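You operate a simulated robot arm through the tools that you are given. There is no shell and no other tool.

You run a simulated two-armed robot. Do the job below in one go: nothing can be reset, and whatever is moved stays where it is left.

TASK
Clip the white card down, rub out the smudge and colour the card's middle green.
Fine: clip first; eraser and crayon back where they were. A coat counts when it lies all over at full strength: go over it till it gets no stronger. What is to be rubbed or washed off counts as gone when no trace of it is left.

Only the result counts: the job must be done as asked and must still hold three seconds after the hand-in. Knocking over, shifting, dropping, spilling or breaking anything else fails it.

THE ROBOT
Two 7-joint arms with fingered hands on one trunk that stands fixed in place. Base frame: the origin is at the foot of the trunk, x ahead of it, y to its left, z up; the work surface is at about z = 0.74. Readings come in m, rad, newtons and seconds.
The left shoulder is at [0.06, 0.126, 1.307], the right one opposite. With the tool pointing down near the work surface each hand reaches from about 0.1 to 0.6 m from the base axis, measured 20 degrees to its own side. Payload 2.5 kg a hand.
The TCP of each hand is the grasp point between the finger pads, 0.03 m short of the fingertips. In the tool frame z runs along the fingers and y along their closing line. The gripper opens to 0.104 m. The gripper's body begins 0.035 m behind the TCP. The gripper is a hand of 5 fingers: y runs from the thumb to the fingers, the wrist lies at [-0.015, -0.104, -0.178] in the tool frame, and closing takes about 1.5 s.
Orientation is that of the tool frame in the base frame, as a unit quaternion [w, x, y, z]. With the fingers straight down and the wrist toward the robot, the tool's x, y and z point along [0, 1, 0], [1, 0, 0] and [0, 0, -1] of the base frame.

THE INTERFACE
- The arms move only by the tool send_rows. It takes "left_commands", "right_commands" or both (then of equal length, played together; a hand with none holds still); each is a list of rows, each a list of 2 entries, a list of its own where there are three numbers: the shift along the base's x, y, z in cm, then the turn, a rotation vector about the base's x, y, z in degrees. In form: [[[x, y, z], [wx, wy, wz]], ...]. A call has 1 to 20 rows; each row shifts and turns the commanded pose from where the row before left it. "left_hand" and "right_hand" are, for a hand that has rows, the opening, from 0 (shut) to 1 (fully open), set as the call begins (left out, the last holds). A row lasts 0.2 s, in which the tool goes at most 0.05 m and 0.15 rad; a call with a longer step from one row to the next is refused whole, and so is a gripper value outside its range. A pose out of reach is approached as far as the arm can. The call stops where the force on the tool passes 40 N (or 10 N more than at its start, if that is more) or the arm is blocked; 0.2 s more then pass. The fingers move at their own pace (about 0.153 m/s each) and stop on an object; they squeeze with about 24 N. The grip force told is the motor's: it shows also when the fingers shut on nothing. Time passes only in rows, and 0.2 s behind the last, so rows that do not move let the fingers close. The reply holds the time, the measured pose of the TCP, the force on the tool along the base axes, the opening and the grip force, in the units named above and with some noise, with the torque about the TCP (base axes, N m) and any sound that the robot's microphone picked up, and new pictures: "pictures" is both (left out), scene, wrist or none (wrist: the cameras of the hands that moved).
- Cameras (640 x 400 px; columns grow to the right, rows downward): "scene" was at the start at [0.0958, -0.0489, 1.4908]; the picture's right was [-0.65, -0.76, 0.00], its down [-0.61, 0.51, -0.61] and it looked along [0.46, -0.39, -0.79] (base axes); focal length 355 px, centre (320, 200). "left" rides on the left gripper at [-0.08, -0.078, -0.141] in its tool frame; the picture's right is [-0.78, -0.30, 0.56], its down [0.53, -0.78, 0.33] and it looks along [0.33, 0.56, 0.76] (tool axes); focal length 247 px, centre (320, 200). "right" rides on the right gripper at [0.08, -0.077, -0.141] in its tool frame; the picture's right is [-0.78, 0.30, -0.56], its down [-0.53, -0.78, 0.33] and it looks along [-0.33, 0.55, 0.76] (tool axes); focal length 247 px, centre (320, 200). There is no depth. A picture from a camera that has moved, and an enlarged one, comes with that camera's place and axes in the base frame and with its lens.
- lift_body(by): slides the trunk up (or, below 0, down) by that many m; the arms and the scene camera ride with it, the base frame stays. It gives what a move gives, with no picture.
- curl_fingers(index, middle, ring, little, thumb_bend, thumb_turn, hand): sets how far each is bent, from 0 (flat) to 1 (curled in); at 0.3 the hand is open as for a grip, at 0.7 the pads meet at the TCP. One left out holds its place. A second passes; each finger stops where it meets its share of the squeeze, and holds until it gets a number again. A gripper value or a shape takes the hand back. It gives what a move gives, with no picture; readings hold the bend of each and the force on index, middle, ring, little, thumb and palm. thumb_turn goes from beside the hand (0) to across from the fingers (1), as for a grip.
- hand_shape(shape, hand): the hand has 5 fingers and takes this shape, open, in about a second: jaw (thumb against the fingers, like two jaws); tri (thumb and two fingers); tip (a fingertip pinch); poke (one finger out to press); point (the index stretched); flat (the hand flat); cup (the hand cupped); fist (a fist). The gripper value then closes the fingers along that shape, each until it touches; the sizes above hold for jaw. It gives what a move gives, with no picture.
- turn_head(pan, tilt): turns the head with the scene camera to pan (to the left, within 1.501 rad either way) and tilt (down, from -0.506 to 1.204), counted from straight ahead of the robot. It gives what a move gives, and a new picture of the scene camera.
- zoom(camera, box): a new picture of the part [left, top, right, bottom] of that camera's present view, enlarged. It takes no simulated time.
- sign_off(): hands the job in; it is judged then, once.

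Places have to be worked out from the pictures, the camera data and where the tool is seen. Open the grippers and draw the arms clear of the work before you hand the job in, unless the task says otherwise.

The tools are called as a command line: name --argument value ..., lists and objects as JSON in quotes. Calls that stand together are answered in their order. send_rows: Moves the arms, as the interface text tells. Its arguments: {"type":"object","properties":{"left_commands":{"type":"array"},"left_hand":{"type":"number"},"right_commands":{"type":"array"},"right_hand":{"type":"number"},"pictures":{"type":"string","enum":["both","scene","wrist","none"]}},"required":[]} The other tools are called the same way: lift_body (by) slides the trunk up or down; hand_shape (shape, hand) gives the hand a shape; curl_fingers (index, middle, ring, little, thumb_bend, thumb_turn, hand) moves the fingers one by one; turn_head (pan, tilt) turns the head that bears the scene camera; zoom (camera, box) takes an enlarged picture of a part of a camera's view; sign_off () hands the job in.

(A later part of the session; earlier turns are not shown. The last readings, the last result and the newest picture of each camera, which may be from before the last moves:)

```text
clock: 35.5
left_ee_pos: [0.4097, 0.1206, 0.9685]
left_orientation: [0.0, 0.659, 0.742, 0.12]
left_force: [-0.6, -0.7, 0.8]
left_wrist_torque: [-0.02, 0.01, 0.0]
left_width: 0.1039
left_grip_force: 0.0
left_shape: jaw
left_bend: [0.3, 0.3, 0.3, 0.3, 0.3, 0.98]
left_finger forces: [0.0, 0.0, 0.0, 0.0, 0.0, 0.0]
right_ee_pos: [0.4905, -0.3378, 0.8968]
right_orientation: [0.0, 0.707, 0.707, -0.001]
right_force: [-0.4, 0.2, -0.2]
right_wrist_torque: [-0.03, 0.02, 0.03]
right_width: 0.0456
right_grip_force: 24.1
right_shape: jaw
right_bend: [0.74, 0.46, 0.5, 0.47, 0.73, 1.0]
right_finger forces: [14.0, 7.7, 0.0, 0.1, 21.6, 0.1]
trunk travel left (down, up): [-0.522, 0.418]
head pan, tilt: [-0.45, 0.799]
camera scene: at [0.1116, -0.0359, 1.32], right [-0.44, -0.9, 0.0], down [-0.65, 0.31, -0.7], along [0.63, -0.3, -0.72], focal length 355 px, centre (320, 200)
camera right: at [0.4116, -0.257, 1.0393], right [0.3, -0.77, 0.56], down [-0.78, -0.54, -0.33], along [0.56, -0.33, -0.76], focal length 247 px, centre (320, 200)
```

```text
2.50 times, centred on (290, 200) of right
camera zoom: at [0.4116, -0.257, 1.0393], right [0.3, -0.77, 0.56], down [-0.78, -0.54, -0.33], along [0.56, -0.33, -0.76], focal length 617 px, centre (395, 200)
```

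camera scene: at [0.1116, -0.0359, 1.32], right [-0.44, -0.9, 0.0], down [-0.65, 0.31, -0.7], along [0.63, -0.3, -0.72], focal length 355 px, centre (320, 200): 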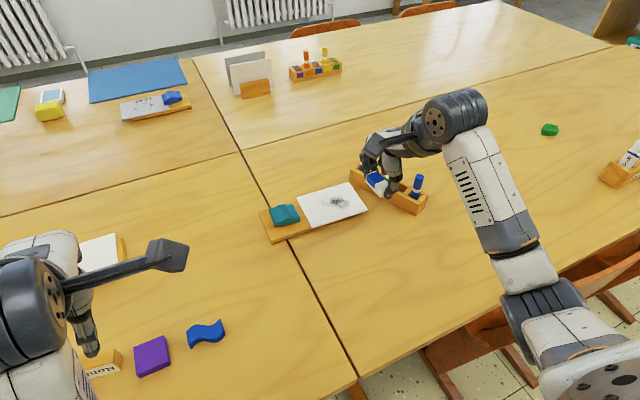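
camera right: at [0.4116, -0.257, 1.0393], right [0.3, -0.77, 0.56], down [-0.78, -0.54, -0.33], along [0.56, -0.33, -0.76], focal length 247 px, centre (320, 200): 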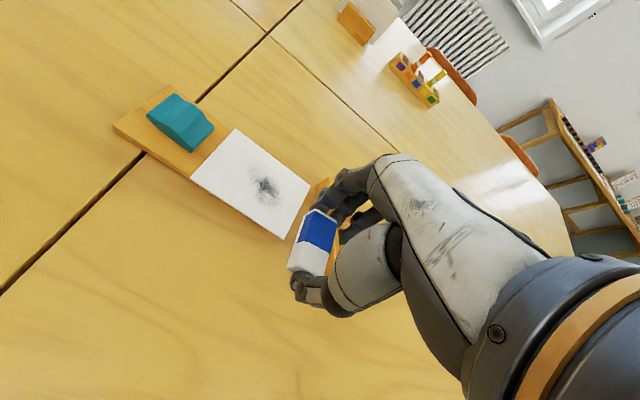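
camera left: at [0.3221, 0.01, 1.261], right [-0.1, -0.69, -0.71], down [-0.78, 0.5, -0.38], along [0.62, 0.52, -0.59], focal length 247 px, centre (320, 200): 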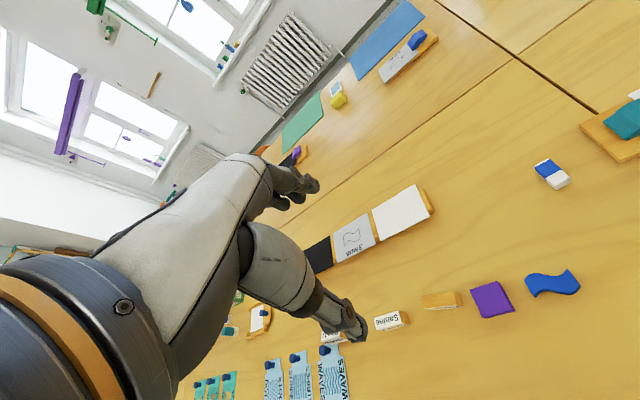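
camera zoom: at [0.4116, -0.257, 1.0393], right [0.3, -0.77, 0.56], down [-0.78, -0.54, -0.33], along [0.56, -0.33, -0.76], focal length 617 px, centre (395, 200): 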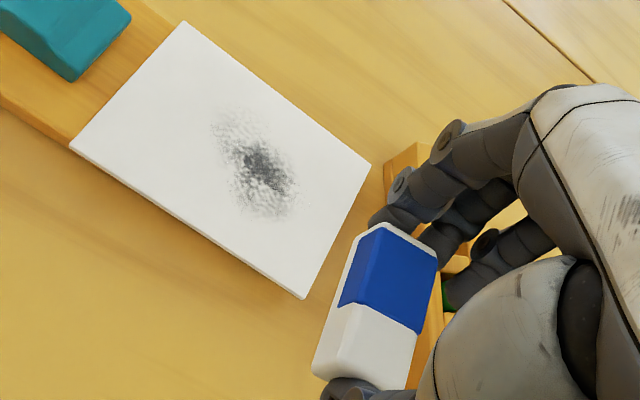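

The clip did rock shut, but the card (only about 1 cm under its lip) was dragged out by too strong a rub. I'll put the eraser back in its place, reopen the clip, slide the card further under it and close it again. Then I'll rub far more lightly.

send_rows --right_commands '[[[1.5, 4, 0], [0, 0, 0]], [[1.5, 4, 0], [0, 0, 0]], [[1.5, 4, 0], [0, 0, 0]], [[1.5, 4, 0], [0, 0, 0]], [[1.5, 4, 0], [0, 0, 0]], [[1.1, 4, 0], [0, 0, 0]], [[0, 2.85, -2], [0, 0, 0]], [[0, 0, -4], [0, 0, 0]], [[0, 0, -4], [0, 0, 0]], [[0, 0, -1.5], [0, 0, 0]], [[0, 0, 0], [0, 0, 0]]]'

zoom --camera "right" --box '[200, 140, 400, 300]'

```text
clock: 37.9
left_ee_pos: [0.4091, 0.1211, 0.9692]
left_orientation: [0.0, 0.66, 0.742, 0.119]
left_force: [0.5, 0.4, 0.1]
left_wrist_torque: [0.02, 0.01, 0.01]
left_width: 0.1039
left_grip_force: 0.1
left_shape: jaw
left_bend: [0.3, 0.3, 0.3, 0.3, 0.3, 0.98]
left_finger forces: [0.0, 0.0, 0.0, 0.0, 0.0, 0.0]
right_ee_pos: [0.576, -0.0696, 0.7831]
right_orientation: [0.0, 0.707, 0.707, 0.0]
right_force: [0.6, -0.6, -0.3]
right_wrist_torque: [-0.04, -0.02, -0.01]
right_width: 0.0455
right_grip_force: 23.9
right_shape: jaw
right_bend: [0.74, 0.46, 0.5, 0.47, 0.73, 1.0]
right_finger forces: [13.7, 7.5, 0.1, 0.1, 21.2, 0.0]
trunk travel left (down, up): [-0.522, 0.418]
head pan, tilt: [-0.45, 0.799]
camera scene: at [0.1116, -0.0358, 1.32], right [-0.44, -0.9, 0.0], down [-0.65, 0.31, -0.7], along [0.63, -0.3, -0.72], focal length 355 px, centre (320, 200)
camera right: at [0.4976, 0.0117, 0.9243], right [0.3, -0.77, 0.56], down [-0.78, -0.54, -0.33], along [0.56, -0.33, -0.76], focal length 247 px, centre (320, 200)
```

scene: 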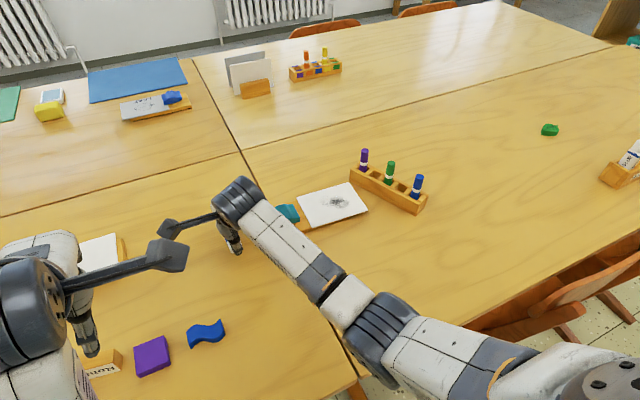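
right: 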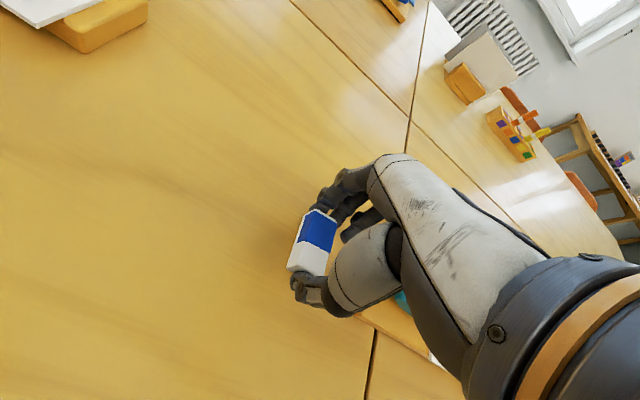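

```text
2.50 times, centred on (300, 220) of right
camera zoom: at [0.4976, 0.0117, 0.9243], right [0.3, -0.77, 0.56], down [-0.78, -0.54, -0.33], along [0.56, -0.33, -0.76], focal length 617 px, centre (370, 150)
```

zoom: 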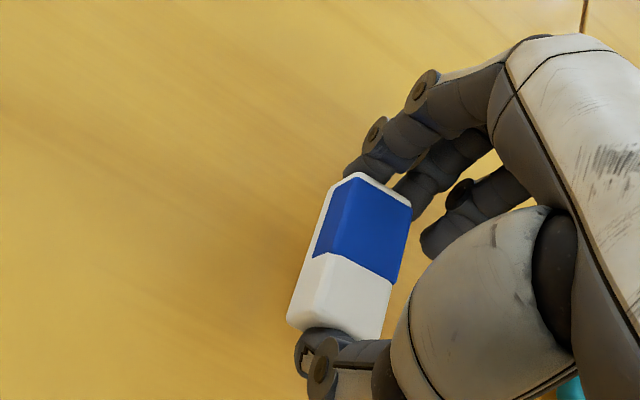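

The rack's purple end also seems to have been nudged several millimetres, probably by the sliding card. I'll check that after setting the eraser down, which is at its old spot now, so I'm lowering and releasing it.

send_rows --right_commands '[[[0, 0, -0.5], [0, 0, 0]], [[0, 0, -0.3], [0, 0, 0]], [[0, 0, -0.2], [0, 0, 0]], [[0, 0, 0], [0, 0, 0]]]' --pictures "none"

send_rows --right_commands '[[[0, 0, 0], [0, 0, 0]], [[0, 0, 0], [0, 0, 0]], [[0, 0, 0], [0, 0, 0]], [[0, 0, 0], [0, 0, 0]], [[0, 0, 0], [0, 0, 0]], [[0, 0, 0], [0, 0, 0]], [[0, 0, 2], [0, 0, 0]], [[0, 0, 4], [0, 0, 0]], [[0, 0, 4], [0, 0, 0]]]' --right_hand 1

zoom --camera "right" --box '[160, 120, 420, 370]'

zoom --camera "scene" --box '[340, 130, 440, 220]'

```text
clock: 38.9
left_ee_pos: [0.4088, 0.1218, 0.9695]
left_orientation: [0.0, 0.66, 0.742, 0.118]
left_force: [0.2, 0.0, -0.3]
left_wrist_torque: [0.0, 0.01, -0.02]
left_width: 0.104
left_grip_force: 0.1
left_shape: jaw
left_bend: [0.3, 0.3, 0.3, 0.3, 0.3, 0.98]
left_finger forces: [0.0, 0.0, 0.0, 0.0, 0.1, 0.1]
right_ee_pos: [0.5751, -0.0673, 0.7731]
right_orientation: [0.001, 0.706, 0.708, -0.001]
right_force: [-0.2, 0.7, -0.2]
right_wrist_torque: [0.01, 0.01, 0.0]
right_width: 0.0454
right_grip_force: 24.1
right_shape: jaw
right_bend: [0.74, 0.46, 0.5, 0.47, 0.73, 1.0]
right_finger forces: [13.7, 7.5, 0.0, 0.0, 21.2, 0.1]
trunk travel left (down, up): [-0.522, 0.418]
head pan, tilt: [-0.45, 0.799]
```

```text
clock: 40.9
left_ee_pos: [0.4085, 0.1206, 0.9679]
left_orientation: [0.001, 0.66, 0.742, 0.12]
left_force: [0.4, -0.5, 0.2]
left_wrist_torque: [0.02, -0.02, 0.04]
left_width: 0.1036
left_grip_force: 0.0
left_shape: jaw
left_bend: [0.3, 0.3, 0.3, 0.3, 0.3, 0.98]
left_finger forces: [0.1, 0.1, 0.0, 0.0, 0.0, 0.0]
right_ee_pos: [0.5758, -0.0692, 0.8743]
right_orientation: [0.001, 0.707, 0.708, -0.001]
right_force: [-0.1, -1.0, 0.8]
right_wrist_torque: [-0.01, 0.02, -0.02]
right_width: 0.1039
right_grip_force: 0.1
right_shape: jaw
right_bend: [0.3, 0.3, 0.3, 0.3, 0.3, 0.98]
right_finger forces: [0.0, 0.0, 0.0, 0.1, 0.0, 0.0]
trunk travel left (down, up): [-0.522, 0.418]
head pan, tilt: [-0.45, 0.799]
camera scene: at [0.1115, -0.0358, 1.3199], right [-0.44, -0.9, 0.0], down [-0.65, 0.31, -0.7], along [0.63, -0.3, -0.72], focal length 355 px, centre (320, 200)
camera right: at [0.4975, 0.0119, 1.0159], right [0.3, -0.77, 0.56], down [-0.78, -0.54, -0.33], along [0.56, -0.33, -0.76], focal length 247 px, centre (320, 200)
```

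scene: 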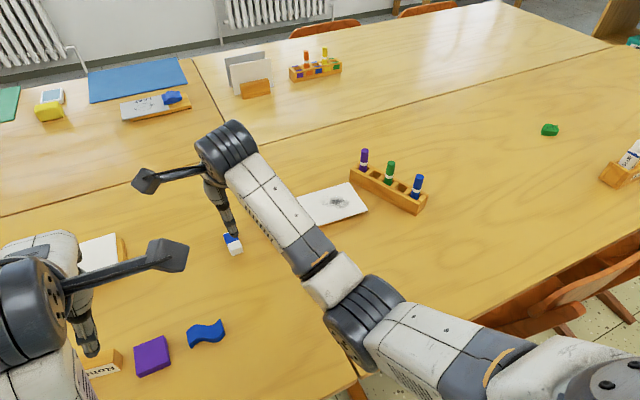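
right: 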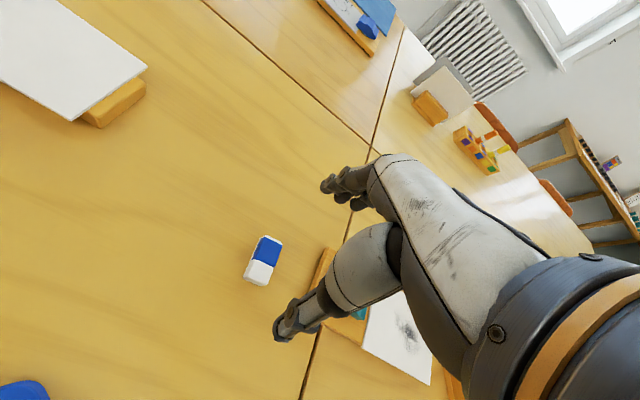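

```text
1.60 times, centred on (290, 245) of right
camera zoom: at [0.4975, 0.0119, 1.0159], right [0.3, -0.77, 0.56], down [-0.78, -0.54, -0.33], along [0.56, -0.33, -0.76], focal length 395 px, centre (368, 128)
```

zoom: 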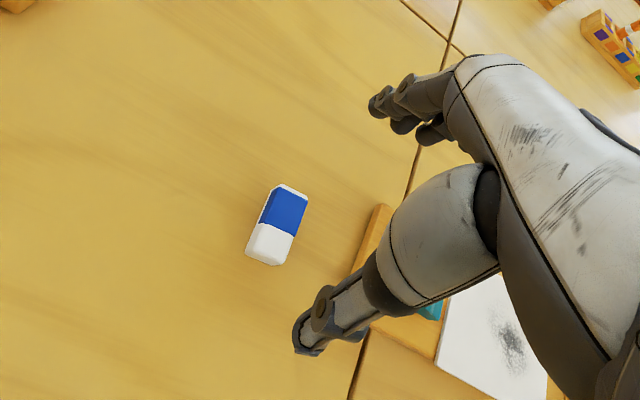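

```text
4.44 times, centred on (390, 175) of scene
camera zoom: at [0.1115, -0.0358, 1.3199], right [-0.44, -0.9, 0.0], down [-0.65, 0.31, -0.7], along [0.63, -0.3, -0.72], focal length 1579 px, centre (9, 311)
```

zoom: 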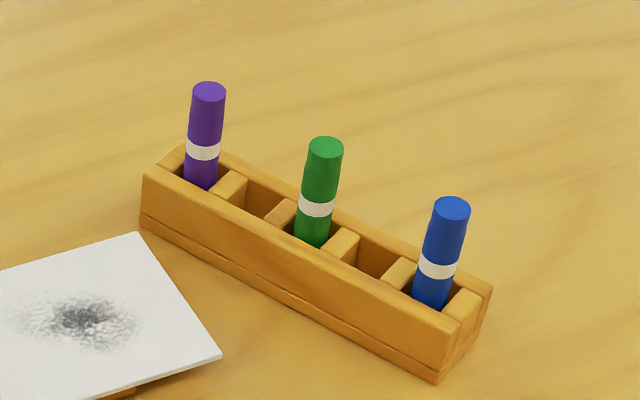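

The eraser is back exactly in its place. The rack's purple end was shoved about 1.4 cm while its blue end stayed put, and I'll deal with that later. Now I reopen the clip: poke shape, and press the clip's rear end at about (0.593, -0.166).

hand_shape --hand "right" --shape "poke"

send_rows --right_commands '[[[0.4, -3, 0], [0, 0, 0]], [[0.4, -3.5, 0], [0, 0, 0]], [[0.4, -3.2, 0], [0, 0, 0]], [[0.2, 0, -1], [0, 0, 0]], [[0, 0, -1.5], [0, 0, 0]], [[0, 0, -1], [0, 0, 0]], [[0, 0, 0], [0, 0, 0]]]'

zoom --camera "scene" --box '[230, 160, 358, 250]'

zoom --camera "right" --box '[200, 140, 400, 300]'

```text
clock: 41.8
left_ee_pos: [0.4093, 0.1205, 0.9695]
left_orientation: [0.0, 0.66, 0.742, 0.119]
left_force: [-0.1, 0.5, 0.1]
left_wrist_torque: [0.02, 0.0, 0.0]
left_width: 0.1037
left_grip_force: 0.1
left_shape: jaw
left_bend: [0.3, 0.3, 0.3, 0.3, 0.3, 0.98]
left_finger forces: [0.0, 0.0, 0.0, 0.0, 0.1, 0.1]
right_ee_pos: [0.5744, -0.0674, 0.8737]
right_orientation: [0.001, 0.706, 0.708, -0.001]
right_force: [0.8, 0.5, -0.1]
right_wrist_torque: [0.02, 0.03, -0.01]
right_width: 0.0
right_grip_force: 0.0
right_shape: poke
right_bend: [0.7, 0.7, 0.99, 0.99, 1.0, 1.0]
right_finger forces: [0.0, 0.0, 0.1, 0.0, 0.0, 0.1]
trunk travel left (down, up): [-0.522, 0.418]
head pan, tilt: [-0.45, 0.799]
```

```text
clock: 43.4
left_ee_pos: [0.4086, 0.1205, 0.9688]
left_orientation: [0.0, 0.66, 0.742, 0.119]
left_force: [0.3, 1.0, -0.3]
left_wrist_torque: [0.02, -0.01, -0.01]
left_width: 0.1037
left_grip_force: 0.0
left_shape: jaw
left_bend: [0.3, 0.3, 0.3, 0.3, 0.3, 0.98]
left_finger forces: [0.1, 0.0, 0.0, 0.1, 0.0, 0.1]
right_ee_pos: [0.5895, -0.1663, 0.8374]
right_orientation: [0.0, 0.706, 0.708, -0.001]
right_force: [0.6, 0.0, -0.5]
right_wrist_torque: [0.01, 0.02, -0.01]
right_width: 0.0001
right_grip_force: 0.0
right_shape: poke
right_bend: [0.7, 0.7, 0.99, 0.99, 1.0, 1.0]
right_finger forces: [0.0, 0.1, 0.0, 0.0, 0.0, 0.0]
trunk travel left (down, up): [-0.522, 0.418]
head pan, tilt: [-0.45, 0.799]
camera scene: at [0.1116, -0.0358, 1.32], right [-0.44, -0.9, 0.0], down [-0.65, 0.31, -0.7], along [0.63, -0.3, -0.72], focal length 355 px, centre (320, 200)
camera right: at [0.5115, -0.085, 0.98], right [0.3, -0.77, 0.56], down [-0.78, -0.54, -0.33], along [0.56, -0.33, -0.76], focal length 247 px, centre (320, 200)
```

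scene: 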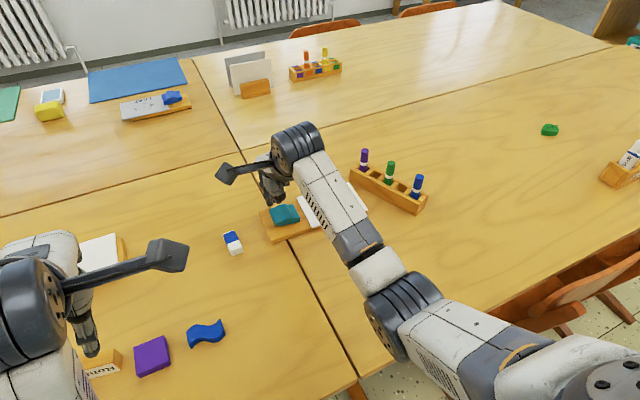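
right: 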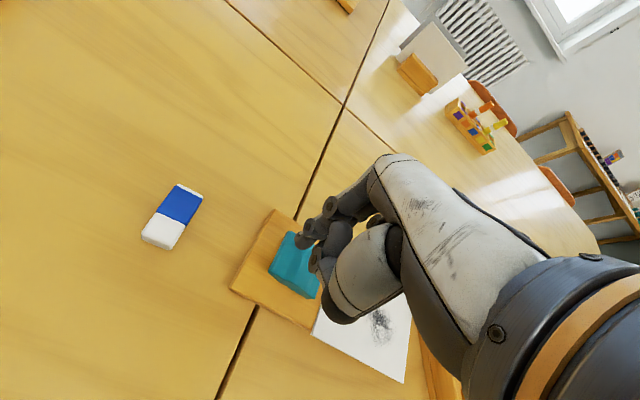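

```text
4.44 times, centred on (294, 205) of scene
camera zoom: at [0.1116, -0.0358, 1.32], right [-0.44, -0.9, 0.0], down [-0.65, 0.31, -0.7], along [0.63, -0.3, -0.72], focal length 1579 px, centre (436, 178)
```

zoom: 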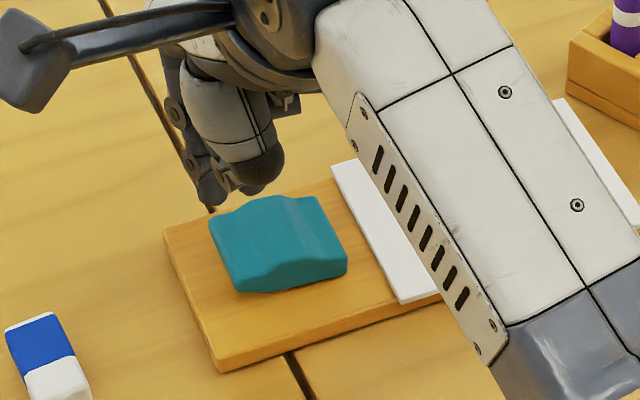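

```text
2.50 times, centred on (300, 220) of right
camera zoom: at [0.5115, -0.085, 0.98], right [0.3, -0.77, 0.56], down [-0.78, -0.54, -0.33], along [0.56, -0.33, -0.76], focal length 617 px, centre (370, 150)
```

zoom: 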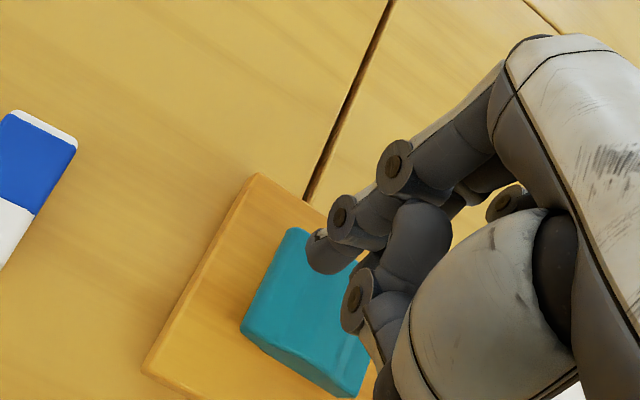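

The fingertips are just over the raised rear of the clip. I'm pressing it down.

send_rows --right_commands '[[[0, 0, -1], [0, 0, 0]], [[0, 0, -0.6], [0, 0, 0]], [[0, 0, -0.4], [0, 0, 0]], [[0, 0, -0.4], [0, 0, 0]], [[0, 0, -0.4], [0, 0, 0]], [[0, 0, -0.4], [0, 0, 0]], [[0, 0, -0.3], [0, 0, 0]], [[0, 0, -0.3], [0, 0, 0]]]'

zoom --camera "scene" --box '[230, 160, 358, 250]'

zoom --camera "right" --box '[200, 140, 400, 300]'

```text
clock: 45.2
left_ee_pos: [0.4089, 0.1211, 0.97]
left_orientation: [0.0, 0.66, 0.742, 0.119]
left_force: [-0.6, 0.1, 1.0]
left_wrist_torque: [-0.01, -0.03, 0.03]
left_width: 0.1039
left_grip_force: 0.1
left_shape: jaw
left_bend: [0.3, 0.3, 0.3, 0.3, 0.3, 0.98]
left_finger forces: [0.0, 0.0, 0.0, 0.0, 0.0, 0.0]
right_ee_pos: [0.5907, -0.1652, 0.802]
right_orientation: [0.003, 0.706, 0.708, 0.002]
right_force: [1.7, 1.6, 8.7]
right_wrist_torque: [-0.01, -0.05, 0.0]
right_width: 0.0002
right_grip_force: 0.1
right_shape: poke
right_bend: [0.7, 0.7, 0.99, 0.99, 1.0, 1.0]
right_finger forces: [2.4, 6.6, 0.0, 0.0, 0.0, 0.0]
trunk travel left (down, up): [-0.522, 0.418]
head pan, tilt: [-0.45, 0.799]
camera scene: at [0.1109, -0.0354, 1.3202], right [-0.44, -0.9, 0.0], down [-0.65, 0.31, -0.7], along [0.63, -0.3, -0.72], focal length 355 px, centre (320, 200)
camera right: at [0.512, -0.0846, 0.9441], right [0.29, -0.77, 0.56], down [-0.77, -0.54, -0.34], along [0.56, -0.33, -0.76], focal length 247 px, centre (320, 200)
```

scene: 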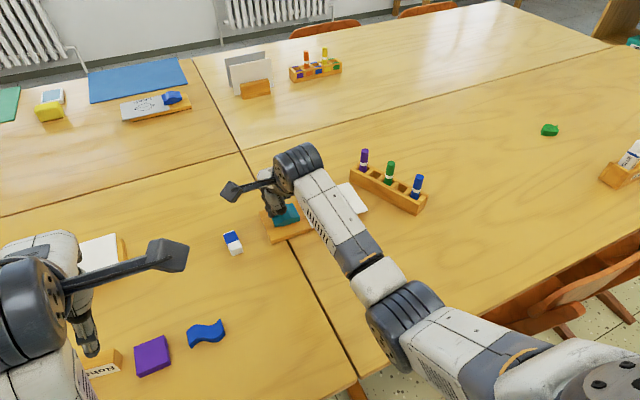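
right: 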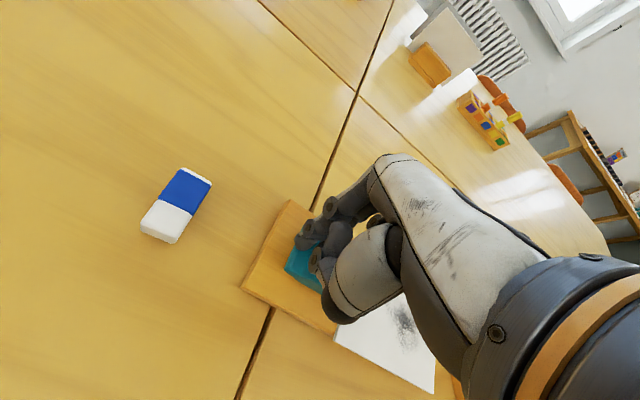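

```text
4.44 times, centred on (294, 205) of scene
camera zoom: at [0.1109, -0.0354, 1.3202], right [-0.44, -0.9, 0.0], down [-0.65, 0.31, -0.7], along [0.63, -0.3, -0.72], focal length 1579 px, centre (436, 178)
```

zoom: 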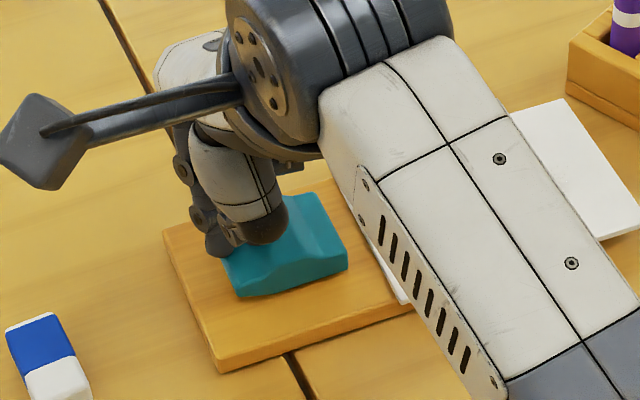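

```text
2.50 times, centred on (300, 220) of right
camera zoom: at [0.512, -0.0846, 0.9441], right [0.29, -0.77, 0.56], down [-0.77, -0.54, -0.34], along [0.56, -0.33, -0.76], focal length 617 px, centre (370, 150)
```

zoom: 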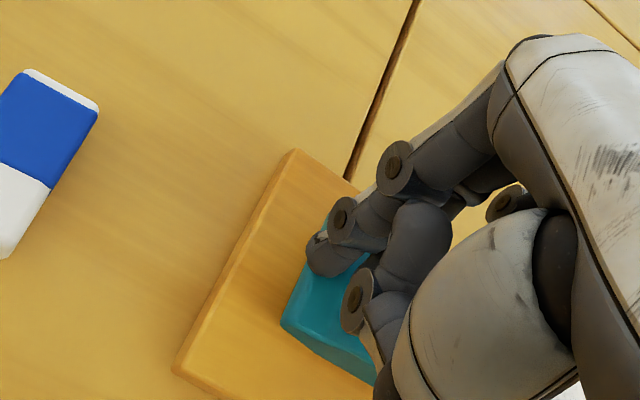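

It's resisting at 8.7 N. I'll keep pressing in small steps.

send_rows --right_commands '[[[0, 0, -0.3], [0, 0, 0]], [[0, 0, -0.3], [0, 0, 0]], [[0, 0, -0.3], [0, 0, 0]], [[0, 0, -0.3], [0, 0, 0]]]' --pictures "none"

zoom --camera "scene" --box '[230, 160, 358, 250]'

```text
clock: 46.2
left_ee_pos: [0.4081, 0.1222, 0.97]
left_orientation: [0.001, 0.66, 0.742, 0.12]
left_force: [0.0, 0.0, 0.5]
left_wrist_torque: [-0.01, 0.0, 0.01]
left_width: 0.1039
left_grip_force: 0.2
left_shape: jaw
left_bend: [0.3, 0.3, 0.3, 0.3, 0.3, 0.98]
left_finger forces: [0.0, 0.1, 0.0, 0.0, 0.0, 0.0]
right_ee_pos: [0.5918, -0.1635, 0.7936]
right_orientation: [0.006, 0.706, 0.709, 0.006]
right_force: [3.7, 6.3, 23.3]
right_wrist_torque: [0.06, -0.01, -0.03]
right_width: 0.0002
right_grip_force: 0.1
right_shape: poke
right_bend: [0.7, 0.71, 0.99, 0.99, 1.0, 1.0]
right_finger forces: [11.1, 13.1, 0.1, 0.0, 0.0, 0.0]
trunk travel left (down, up): [-0.522, 0.418]
head pan, tilt: [-0.45, 0.799]
```

```text
4.44 times, centred on (294, 205) of scene
camera zoom: at [0.1096, -0.0346, 1.3204], right [-0.44, -0.9, 0.0], down [-0.64, 0.31, -0.7], along [0.63, -0.3, -0.72], focal length 1579 px, centre (436, 178)
```

zoom: 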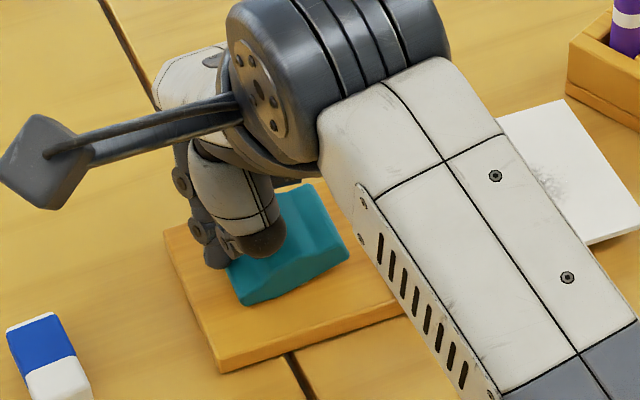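

The front is clearly rising now. I'll press a bit further so it goes fully over.

send_rows --right_commands '[[[0, 0, -0.3], [0, 0, 0]], [[0, 0, -0.3], [0, 0, 0]], [[0, 0, -0.3], [0, 0, 0]]]' --pictures "none"

zoom --camera "scene" --box '[230, 160, 358, 250]'

send_rows --right_commands '[[[0, 0, 1], [0, 0, 0]], [[0, 0, 1.5], [0, 0, 0]], [[0, 0, 2], [0, 0, 0]], [[-2, -1, 3], [0, 0, 0]], [[-3, -2, 3], [0, 0, 0]], [[-3, -2, 0], [0, 0, 0]]]'

zoom --camera "scene" --box '[250, 175, 378, 255]'

```text
clock: 47.0
left_ee_pos: [0.4055, 0.1222, 0.9695]
left_orientation: [0.002, 0.661, 0.741, 0.119]
left_force: [-1.5, 0.5, 0.1]
left_wrist_torque: [-0.03, 0.03, -0.01]
left_width: 0.104
left_grip_force: 0.0
left_shape: jaw
left_bend: [0.3, 0.3, 0.3, 0.3, 0.3, 0.98]
left_finger forces: [0.0, 0.0, 0.0, 0.1, 0.0, 0.0]
right_ee_pos: [0.595, -0.1622, 0.7933]
right_orientation: [0.011, 0.705, 0.709, 0.012]
right_force: [0.4, 8.9, 38.3]
right_wrist_torque: [0.29, 0.03, -0.08]
right_width: 0.0001
right_grip_force: 0.0
right_shape: poke
right_bend: [0.7, 0.7, 0.99, 0.99, 1.0, 1.0]
right_finger forces: [32.3, 7.4, 0.0, 0.0, 0.0, 0.0]
trunk travel left (down, up): [-0.522, 0.418]
head pan, tilt: [-0.45, 0.799]
```

```text
4.44 times, centred on (294, 205) of scene
camera zoom: at [0.1079, -0.034, 1.3207], right [-0.44, -0.9, 0.0], down [-0.64, 0.31, -0.7], along [0.63, -0.3, -0.71], focal length 1579 px, centre (436, 178)
```

zoom: 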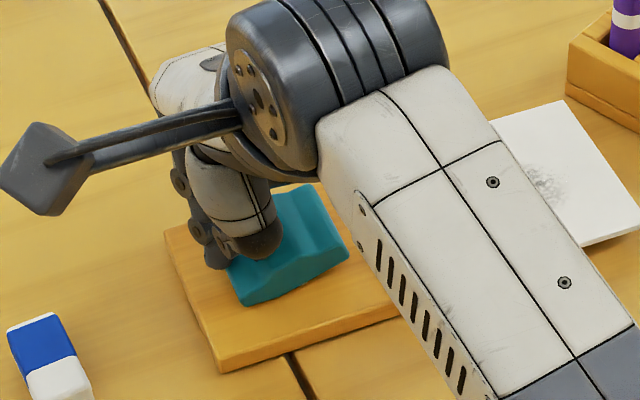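

```text
clock: 48.4
left_ee_pos: [0.4086, 0.1207, 0.9693]
left_orientation: [0.0, 0.66, 0.742, 0.119]
left_force: [-1.2, 0.7, 0.1]
left_wrist_torque: [-0.02, 0.03, 0.02]
left_width: 0.1036
left_grip_force: 0.1
left_shape: jaw
left_bend: [0.3, 0.3, 0.3, 0.3, 0.3, 0.98]
left_finger forces: [0.0, 0.0, 0.1, 0.1, 0.0, 0.0]
right_ee_pos: [0.5092, -0.216, 0.8862]
right_orientation: [0.0, 0.706, 0.708, -0.001]
right_force: [0.4, -0.2, 0.0]
right_wrist_torque: [0.01, 0.03, 0.03]
right_width: 0.0
right_grip_force: 0.0
right_shape: poke
right_bend: [0.7, 0.7, 0.99, 0.99, 1.0, 1.0]
right_finger forces: [0.0, 0.0, 0.0, 0.0, 0.0, 0.1]
trunk travel left (down, up): [-0.522, 0.418]
head pan, tilt: [-0.45, 0.799]
camera scene: at [0.1115, -0.0359, 1.32], right [-0.44, -0.9, 0.0], down [-0.65, 0.31, -0.7], along [0.63, -0.3, -0.72], focal length 355 px, centre (320, 200)
camera right: at [0.431, -0.1357, 1.0271], right [0.3, -0.77, 0.56], down [-0.78, -0.54, -0.33], along [0.56, -0.33, -0.76], focal length 247 px, centre (320, 200)
```

scene: 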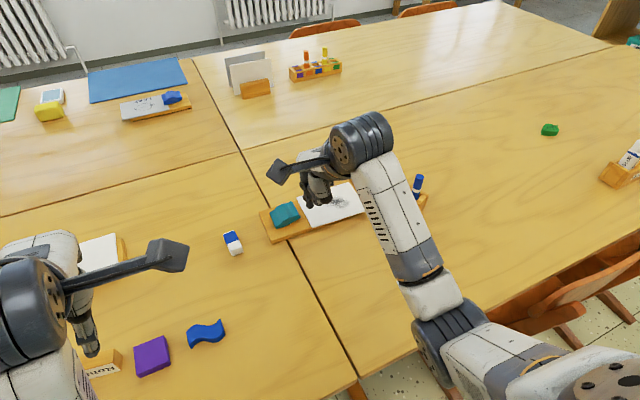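
right: 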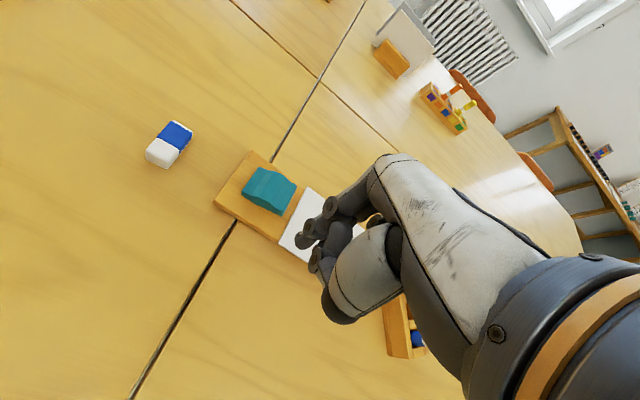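

```text
5.00 times, centred on (314, 215) of scene
camera zoom: at [0.1115, -0.0359, 1.32], right [-0.44, -0.9, 0.0], down [-0.65, 0.31, -0.7], along [0.63, -0.3, -0.72], focal length 1776 px, centre (350, 125)
```

zoom: 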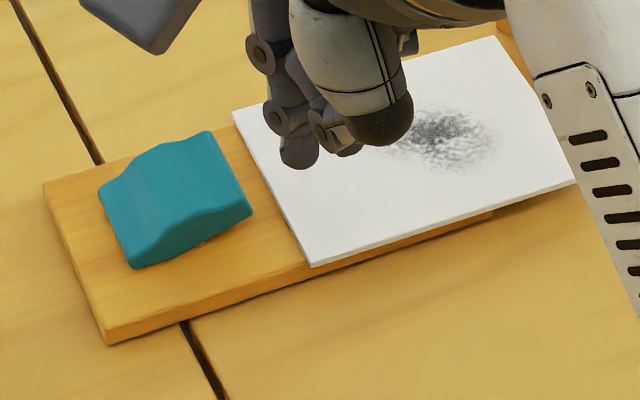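

The clip is open again and stays open. Next I slide the card back under it by friction: fingertips on the card's clean near strip, at about (0.557, -0.285), dragging toward +y past the side of the clip.

send_rows --right_commands '[[[1.5, -2.5, 0], [0, 0, 0]], [[1.5, -2.5, -1], [0, 0, 0]], [[1.4, -1.9, -2], [0, 0, 0]], [[0, 0, -3], [0, 0, 0]], [[0, 0, -2.5], [0, 0, 0]], [[0, 0, 0], [0, 0, 0]]]'

zoom --camera "scene" --box '[250, 175, 378, 255]'

zoom --camera "right" --box '[180, 140, 400, 300]'

```text
clock: 49.8
left_ee_pos: [0.41, 0.1219, 0.9698]
left_orientation: [-0.001, 0.659, 0.742, 0.119]
left_force: [0.8, 0.3, 0.4]
left_wrist_torque: [-0.01, 0.01, 0.0]
left_width: 0.1038
left_grip_force: 0.0
left_shape: jaw
left_bend: [0.3, 0.3, 0.3, 0.3, 0.3, 0.98]
left_finger forces: [0.0, 0.0, 0.0, 0.0, 0.0, 0.0]
right_ee_pos: [0.5536, -0.284, 0.7983]
right_orientation: [0.001, 0.707, 0.708, -0.001]
right_force: [0.1, 0.0, 0.0]
right_wrist_torque: [-0.02, 0.01, 0.01]
right_width: 0.0001
right_grip_force: 0.0
right_shape: poke
right_bend: [0.7, 0.7, 0.99, 0.99, 1.0, 1.0]
right_finger forces: [0.0, 0.1, 0.0, 0.0, 0.0, 0.0]
trunk travel left (down, up): [-0.522, 0.418]
head pan, tilt: [-0.45, 0.799]
camera scene: at [0.1116, -0.0358, 1.32], right [-0.44, -0.9, 0.0], down [-0.65, 0.31, -0.7], along [0.63, -0.3, -0.72], focal length 355 px, centre (320, 200)
camera right: at [0.4759, -0.2036, 0.9404], right [0.3, -0.77, 0.56], down [-0.78, -0.54, -0.33], along [0.56, -0.33, -0.76], focal length 247 px, centre (320, 200)
```

scene: 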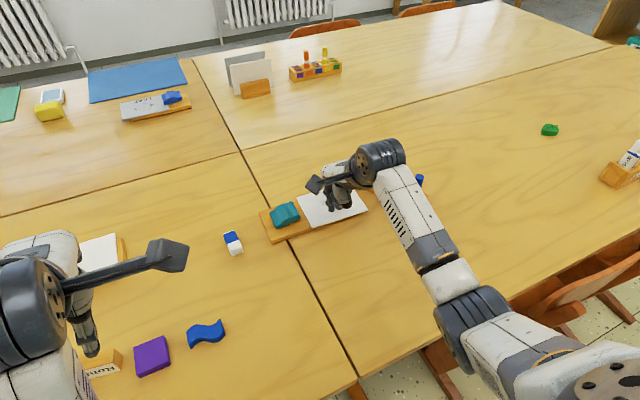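
right: 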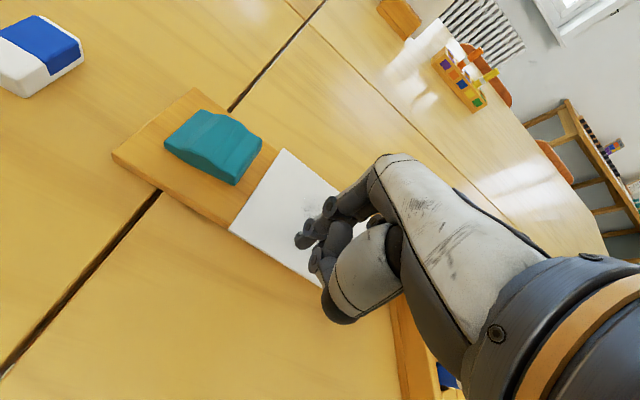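

```text
5.00 times, centred on (314, 215) of scene
camera zoom: at [0.1116, -0.0358, 1.32], right [-0.44, -0.9, 0.0], down [-0.65, 0.31, -0.7], along [0.63, -0.3, -0.72], focal length 1776 px, centre (350, 125)
```

zoom: 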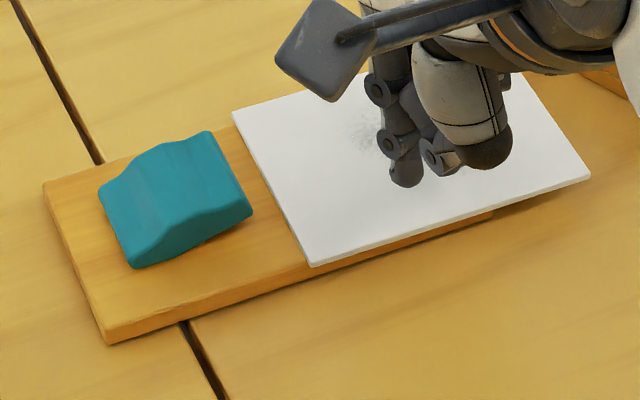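

```text
2.50 times, centred on (290, 220) of right
camera zoom: at [0.4759, -0.2036, 0.9404], right [0.3, -0.77, 0.56], down [-0.78, -0.54, -0.33], along [0.56, -0.33, -0.76], focal length 617 px, centre (395, 150)
```

zoom: 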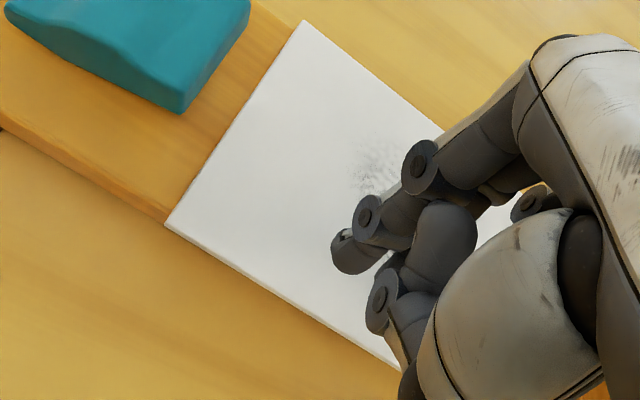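

The tips are about 1 cm above the card. I'm touching down, then dragging 3 cm toward +y.

send_rows --right_commands '[[[0, 0, -0.6], [0, 0, 0]], [[0, 0, -0.5], [0, 0, 0]], [[0, 0, -0.2], [0, 0, 0]], [[0, 0, 0], [0, 0, 0]]]' --pictures "none"

```text
clock: 50.8
left_ee_pos: [0.4079, 0.1209, 0.9702]
left_orientation: [0.0, 0.659, 0.742, 0.118]
left_force: [-1.4, 0.2, 0.9]
left_wrist_torque: [0.02, 0.01, 0.01]
left_width: 0.1035
left_grip_force: 0.1
left_shape: jaw
left_bend: [0.3, 0.3, 0.3, 0.3, 0.3, 0.98]
left_finger forces: [0.0, 0.0, 0.0, 0.0, 0.0, 0.0]
right_ee_pos: [0.5557, -0.2858, 0.7896]
right_orientation: [0.005, 0.707, 0.707, 0.002]
right_force: [3.0, -0.2, 12.4]
right_wrist_torque: [0.02, -0.13, -0.01]
right_width: 0.0001
right_grip_force: 0.0
right_shape: poke
right_bend: [0.7, 0.7, 0.99, 0.99, 1.0, 1.0]
right_finger forces: [7.7, 4.4, 0.1, 0.0, 0.1, 0.0]
trunk travel left (down, up): [-0.522, 0.418]
head pan, tilt: [-0.45, 0.799]
```

There's 12 N of contact. I'll ease off slightly and drag the card +y by 3 cm.

send_rows --right_commands '[[[0, 0, 0.15], [0, 0, 0]], [[0, 0.6, 0], [0, 0, 0]], [[0, 0.6, 0], [0, 0, 0]], [[0, 0.6, 0], [0, 0, 0]], [[0, 0.6, 0], [0, 0, 0]], [[0, 0.6, 0], [0, 0, 0]]]'

zoom --camera "scene" --box '[250, 175, 378, 255]'

zoom --camera "right" --box '[180, 140, 400, 300]'

```text
clock: 52.2
left_ee_pos: [0.4079, 0.1212, 0.9693]
left_orientation: [0.0, 0.66, 0.742, 0.119]
left_force: [-0.2, 0.1, 0.0]
left_wrist_torque: [0.02, 0.01, 0.02]
left_width: 0.1037
left_grip_force: 0.0
left_shape: jaw
left_bend: [0.3, 0.3, 0.3, 0.3, 0.3, 0.98]
left_finger forces: [0.0, 0.0, 0.1, 0.0, 0.0, 0.1]
right_ee_pos: [0.5529, -0.2531, 0.7881]
right_orientation: [0.0, 0.706, 0.708, 0.0]
right_force: [-1.1, -1.2, 8.1]
right_wrist_torque: [-0.07, 0.05, 0.01]
right_width: 0.0
right_grip_force: 0.1
right_shape: poke
right_bend: [0.7, 0.7, 0.99, 0.99, 1.0, 1.0]
right_finger forces: [4.6, 3.0, 0.1, 0.1, 0.0, 0.0]
trunk travel left (down, up): [-0.522, 0.418]
head pan, tilt: [-0.45, 0.799]
camera scene: at [0.1108, -0.0356, 1.32], right [-0.44, -0.9, 0.0], down [-0.64, 0.31, -0.7], along [0.63, -0.3, -0.72], focal length 355 px, centre (320, 200)
camera right: at [0.4753, -0.1734, 0.9298], right [0.3, -0.78, 0.56], down [-0.78, -0.54, -0.33], along [0.56, -0.33, -0.76], focal length 247 px, centre (320, 200)
```

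scene: 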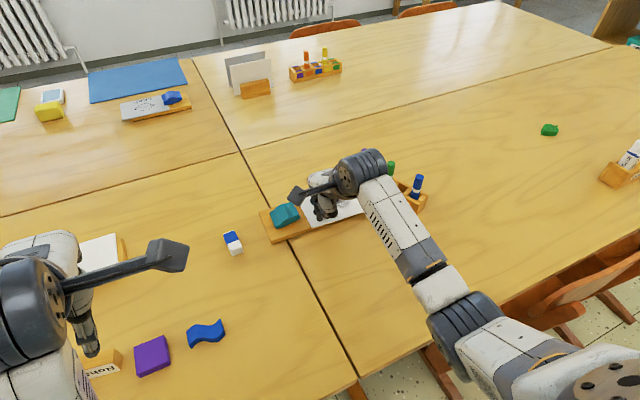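
right: 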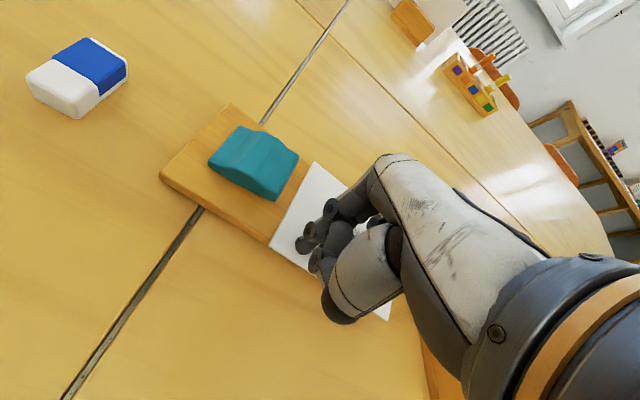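

```text
5.00 times, centred on (314, 215) of scene
camera zoom: at [0.1108, -0.0356, 1.32], right [-0.44, -0.9, 0.0], down [-0.64, 0.31, -0.7], along [0.63, -0.3, -0.72], focal length 1776 px, centre (350, 125)
```

zoom: 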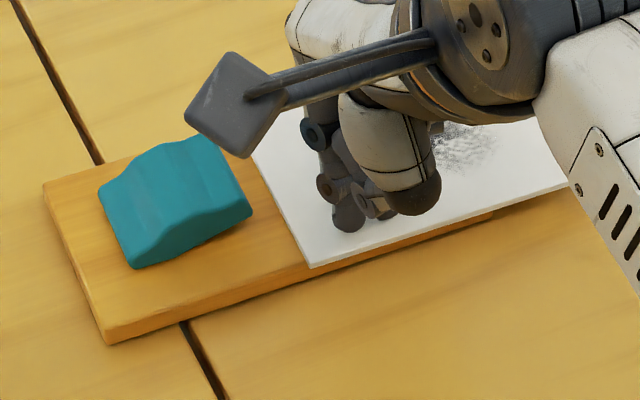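

```text
2.50 times, centred on (290, 220) of right
camera zoom: at [0.4753, -0.1734, 0.9298], right [0.3, -0.78, 0.56], down [-0.78, -0.54, -0.33], along [0.56, -0.33, -0.76], focal length 617 px, centre (395, 150)
```

zoom: 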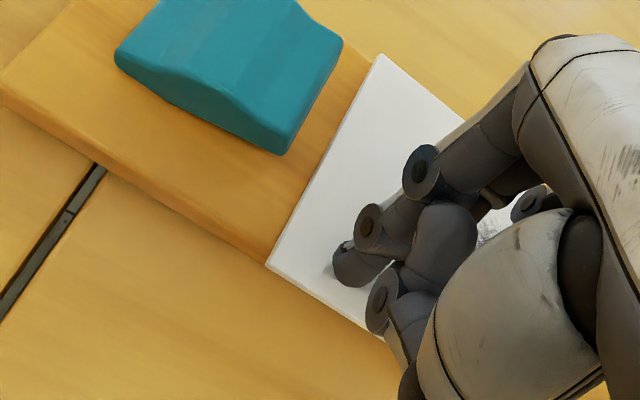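

The fingertip slid without moving the card, so I'll push it by its far edge instead, since it overhangs the board end. I'll raise the hand and yaw it -90° so the fingers can hook the far edge while the hand stays clear of the crayon rack.

send_rows --right_commands '[[[0, 0, 3], [0, 0, 0]], [[0, 0, 4], [0, 0, 0]], [[0.3, -1, 2], [0, 0, -8.2]], [[0.3, -1, 0], [0, 0, -8.2]], [[0.3, -1, 0], [0, 0, -8.2]], [[0.3, -1, 0], [0, 0, -8.2]], [[0.3, -1, 0], [0, 0, -8.2]], [[0.3, -1, 0], [0, 0, -8.2]], [[0.3, -1, 0], [0, 0, -8.2]], [[0.3, -1, 0], [0, 0, -8.2]], [[0.3, -1, 0], [0, 0, -8.2]], [[0.3, -1, 0], [0, 0, -8.2]], [[0.3, -1, 0], [0, 0, -8]], [[0.2, -1.5, 0], [0, 0, 0]], [[0, 0, 0], [0, 0, 0]]]'

zoom --camera "scene" --box '[250, 120, 440, 250]'

```text
clock: 55.4
left_ee_pos: [0.4084, 0.1201, 0.9703]
left_orientation: [0.0, 0.66, 0.742, 0.119]
left_force: [-0.4, 0.2, -0.3]
left_wrist_torque: [0.01, 0.0, -0.04]
left_width: 0.1039
left_grip_force: 0.0
left_shape: jaw
left_bend: [0.3, 0.3, 0.3, 0.3, 0.3, 0.98]
left_finger forces: [0.0, 0.1, 0.1, 0.0, 0.1, 0.0]
right_ee_pos: [0.5891, -0.38, 0.8785]
right_orientation: [0.0, 1.0, 0.0, 0.0]
right_force: [-0.3, 0.5, 0.1]
right_wrist_torque: [-0.01, -0.01, -0.01]
right_width: 0.0
right_grip_force: 0.0
right_shape: poke
right_bend: [0.7, 0.7, 0.99, 0.99, 1.0, 1.0]
right_finger forces: [0.1, 0.0, 0.1, 0.0, 0.0, 0.1]
trunk travel left (down, up): [-0.522, 0.418]
head pan, tilt: [-0.45, 0.799]
camera scene: at [0.1116, -0.0359, 1.32], right [-0.44, -0.9, 0.0], down [-0.65, 0.31, -0.7], along [0.63, -0.3, -0.72], focal length 355 px, centre (320, 200)
camera right: at [0.6692, -0.3016, 1.02], right [-0.78, -0.3, 0.56], down [-0.54, 0.78, -0.33], along [-0.33, -0.56, -0.76], focal length 247 px, centre (320, 200)
```

scene: 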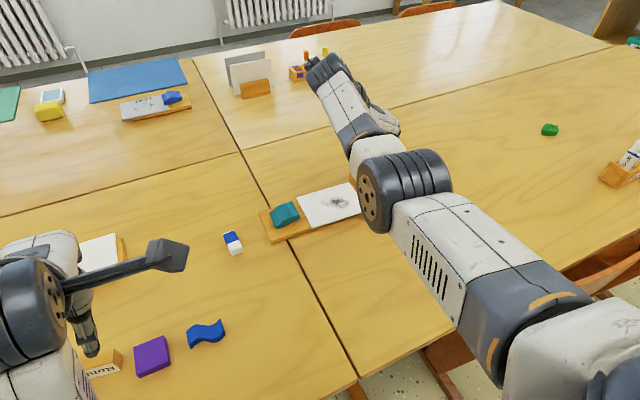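
right: 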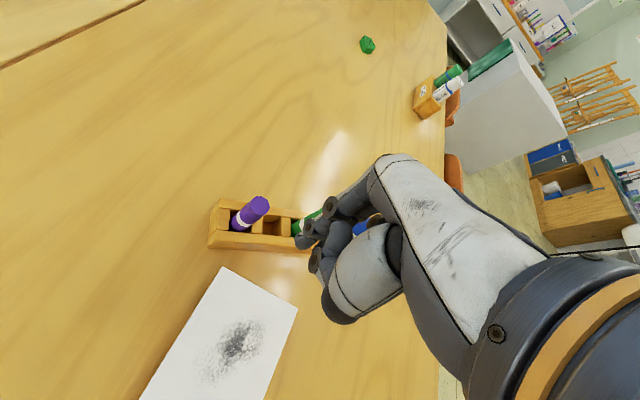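

```text
3.08 times, centred on (345, 185) of scene
camera zoom: at [0.1116, -0.0359, 1.32], right [-0.44, -0.9, 0.0], down [-0.65, 0.31, -0.7], along [0.63, -0.3, -0.72], focal length 1093 px, centre (243, 246)
```

zoom: 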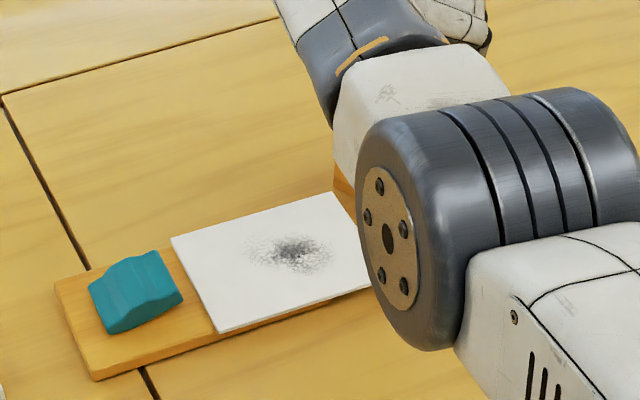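

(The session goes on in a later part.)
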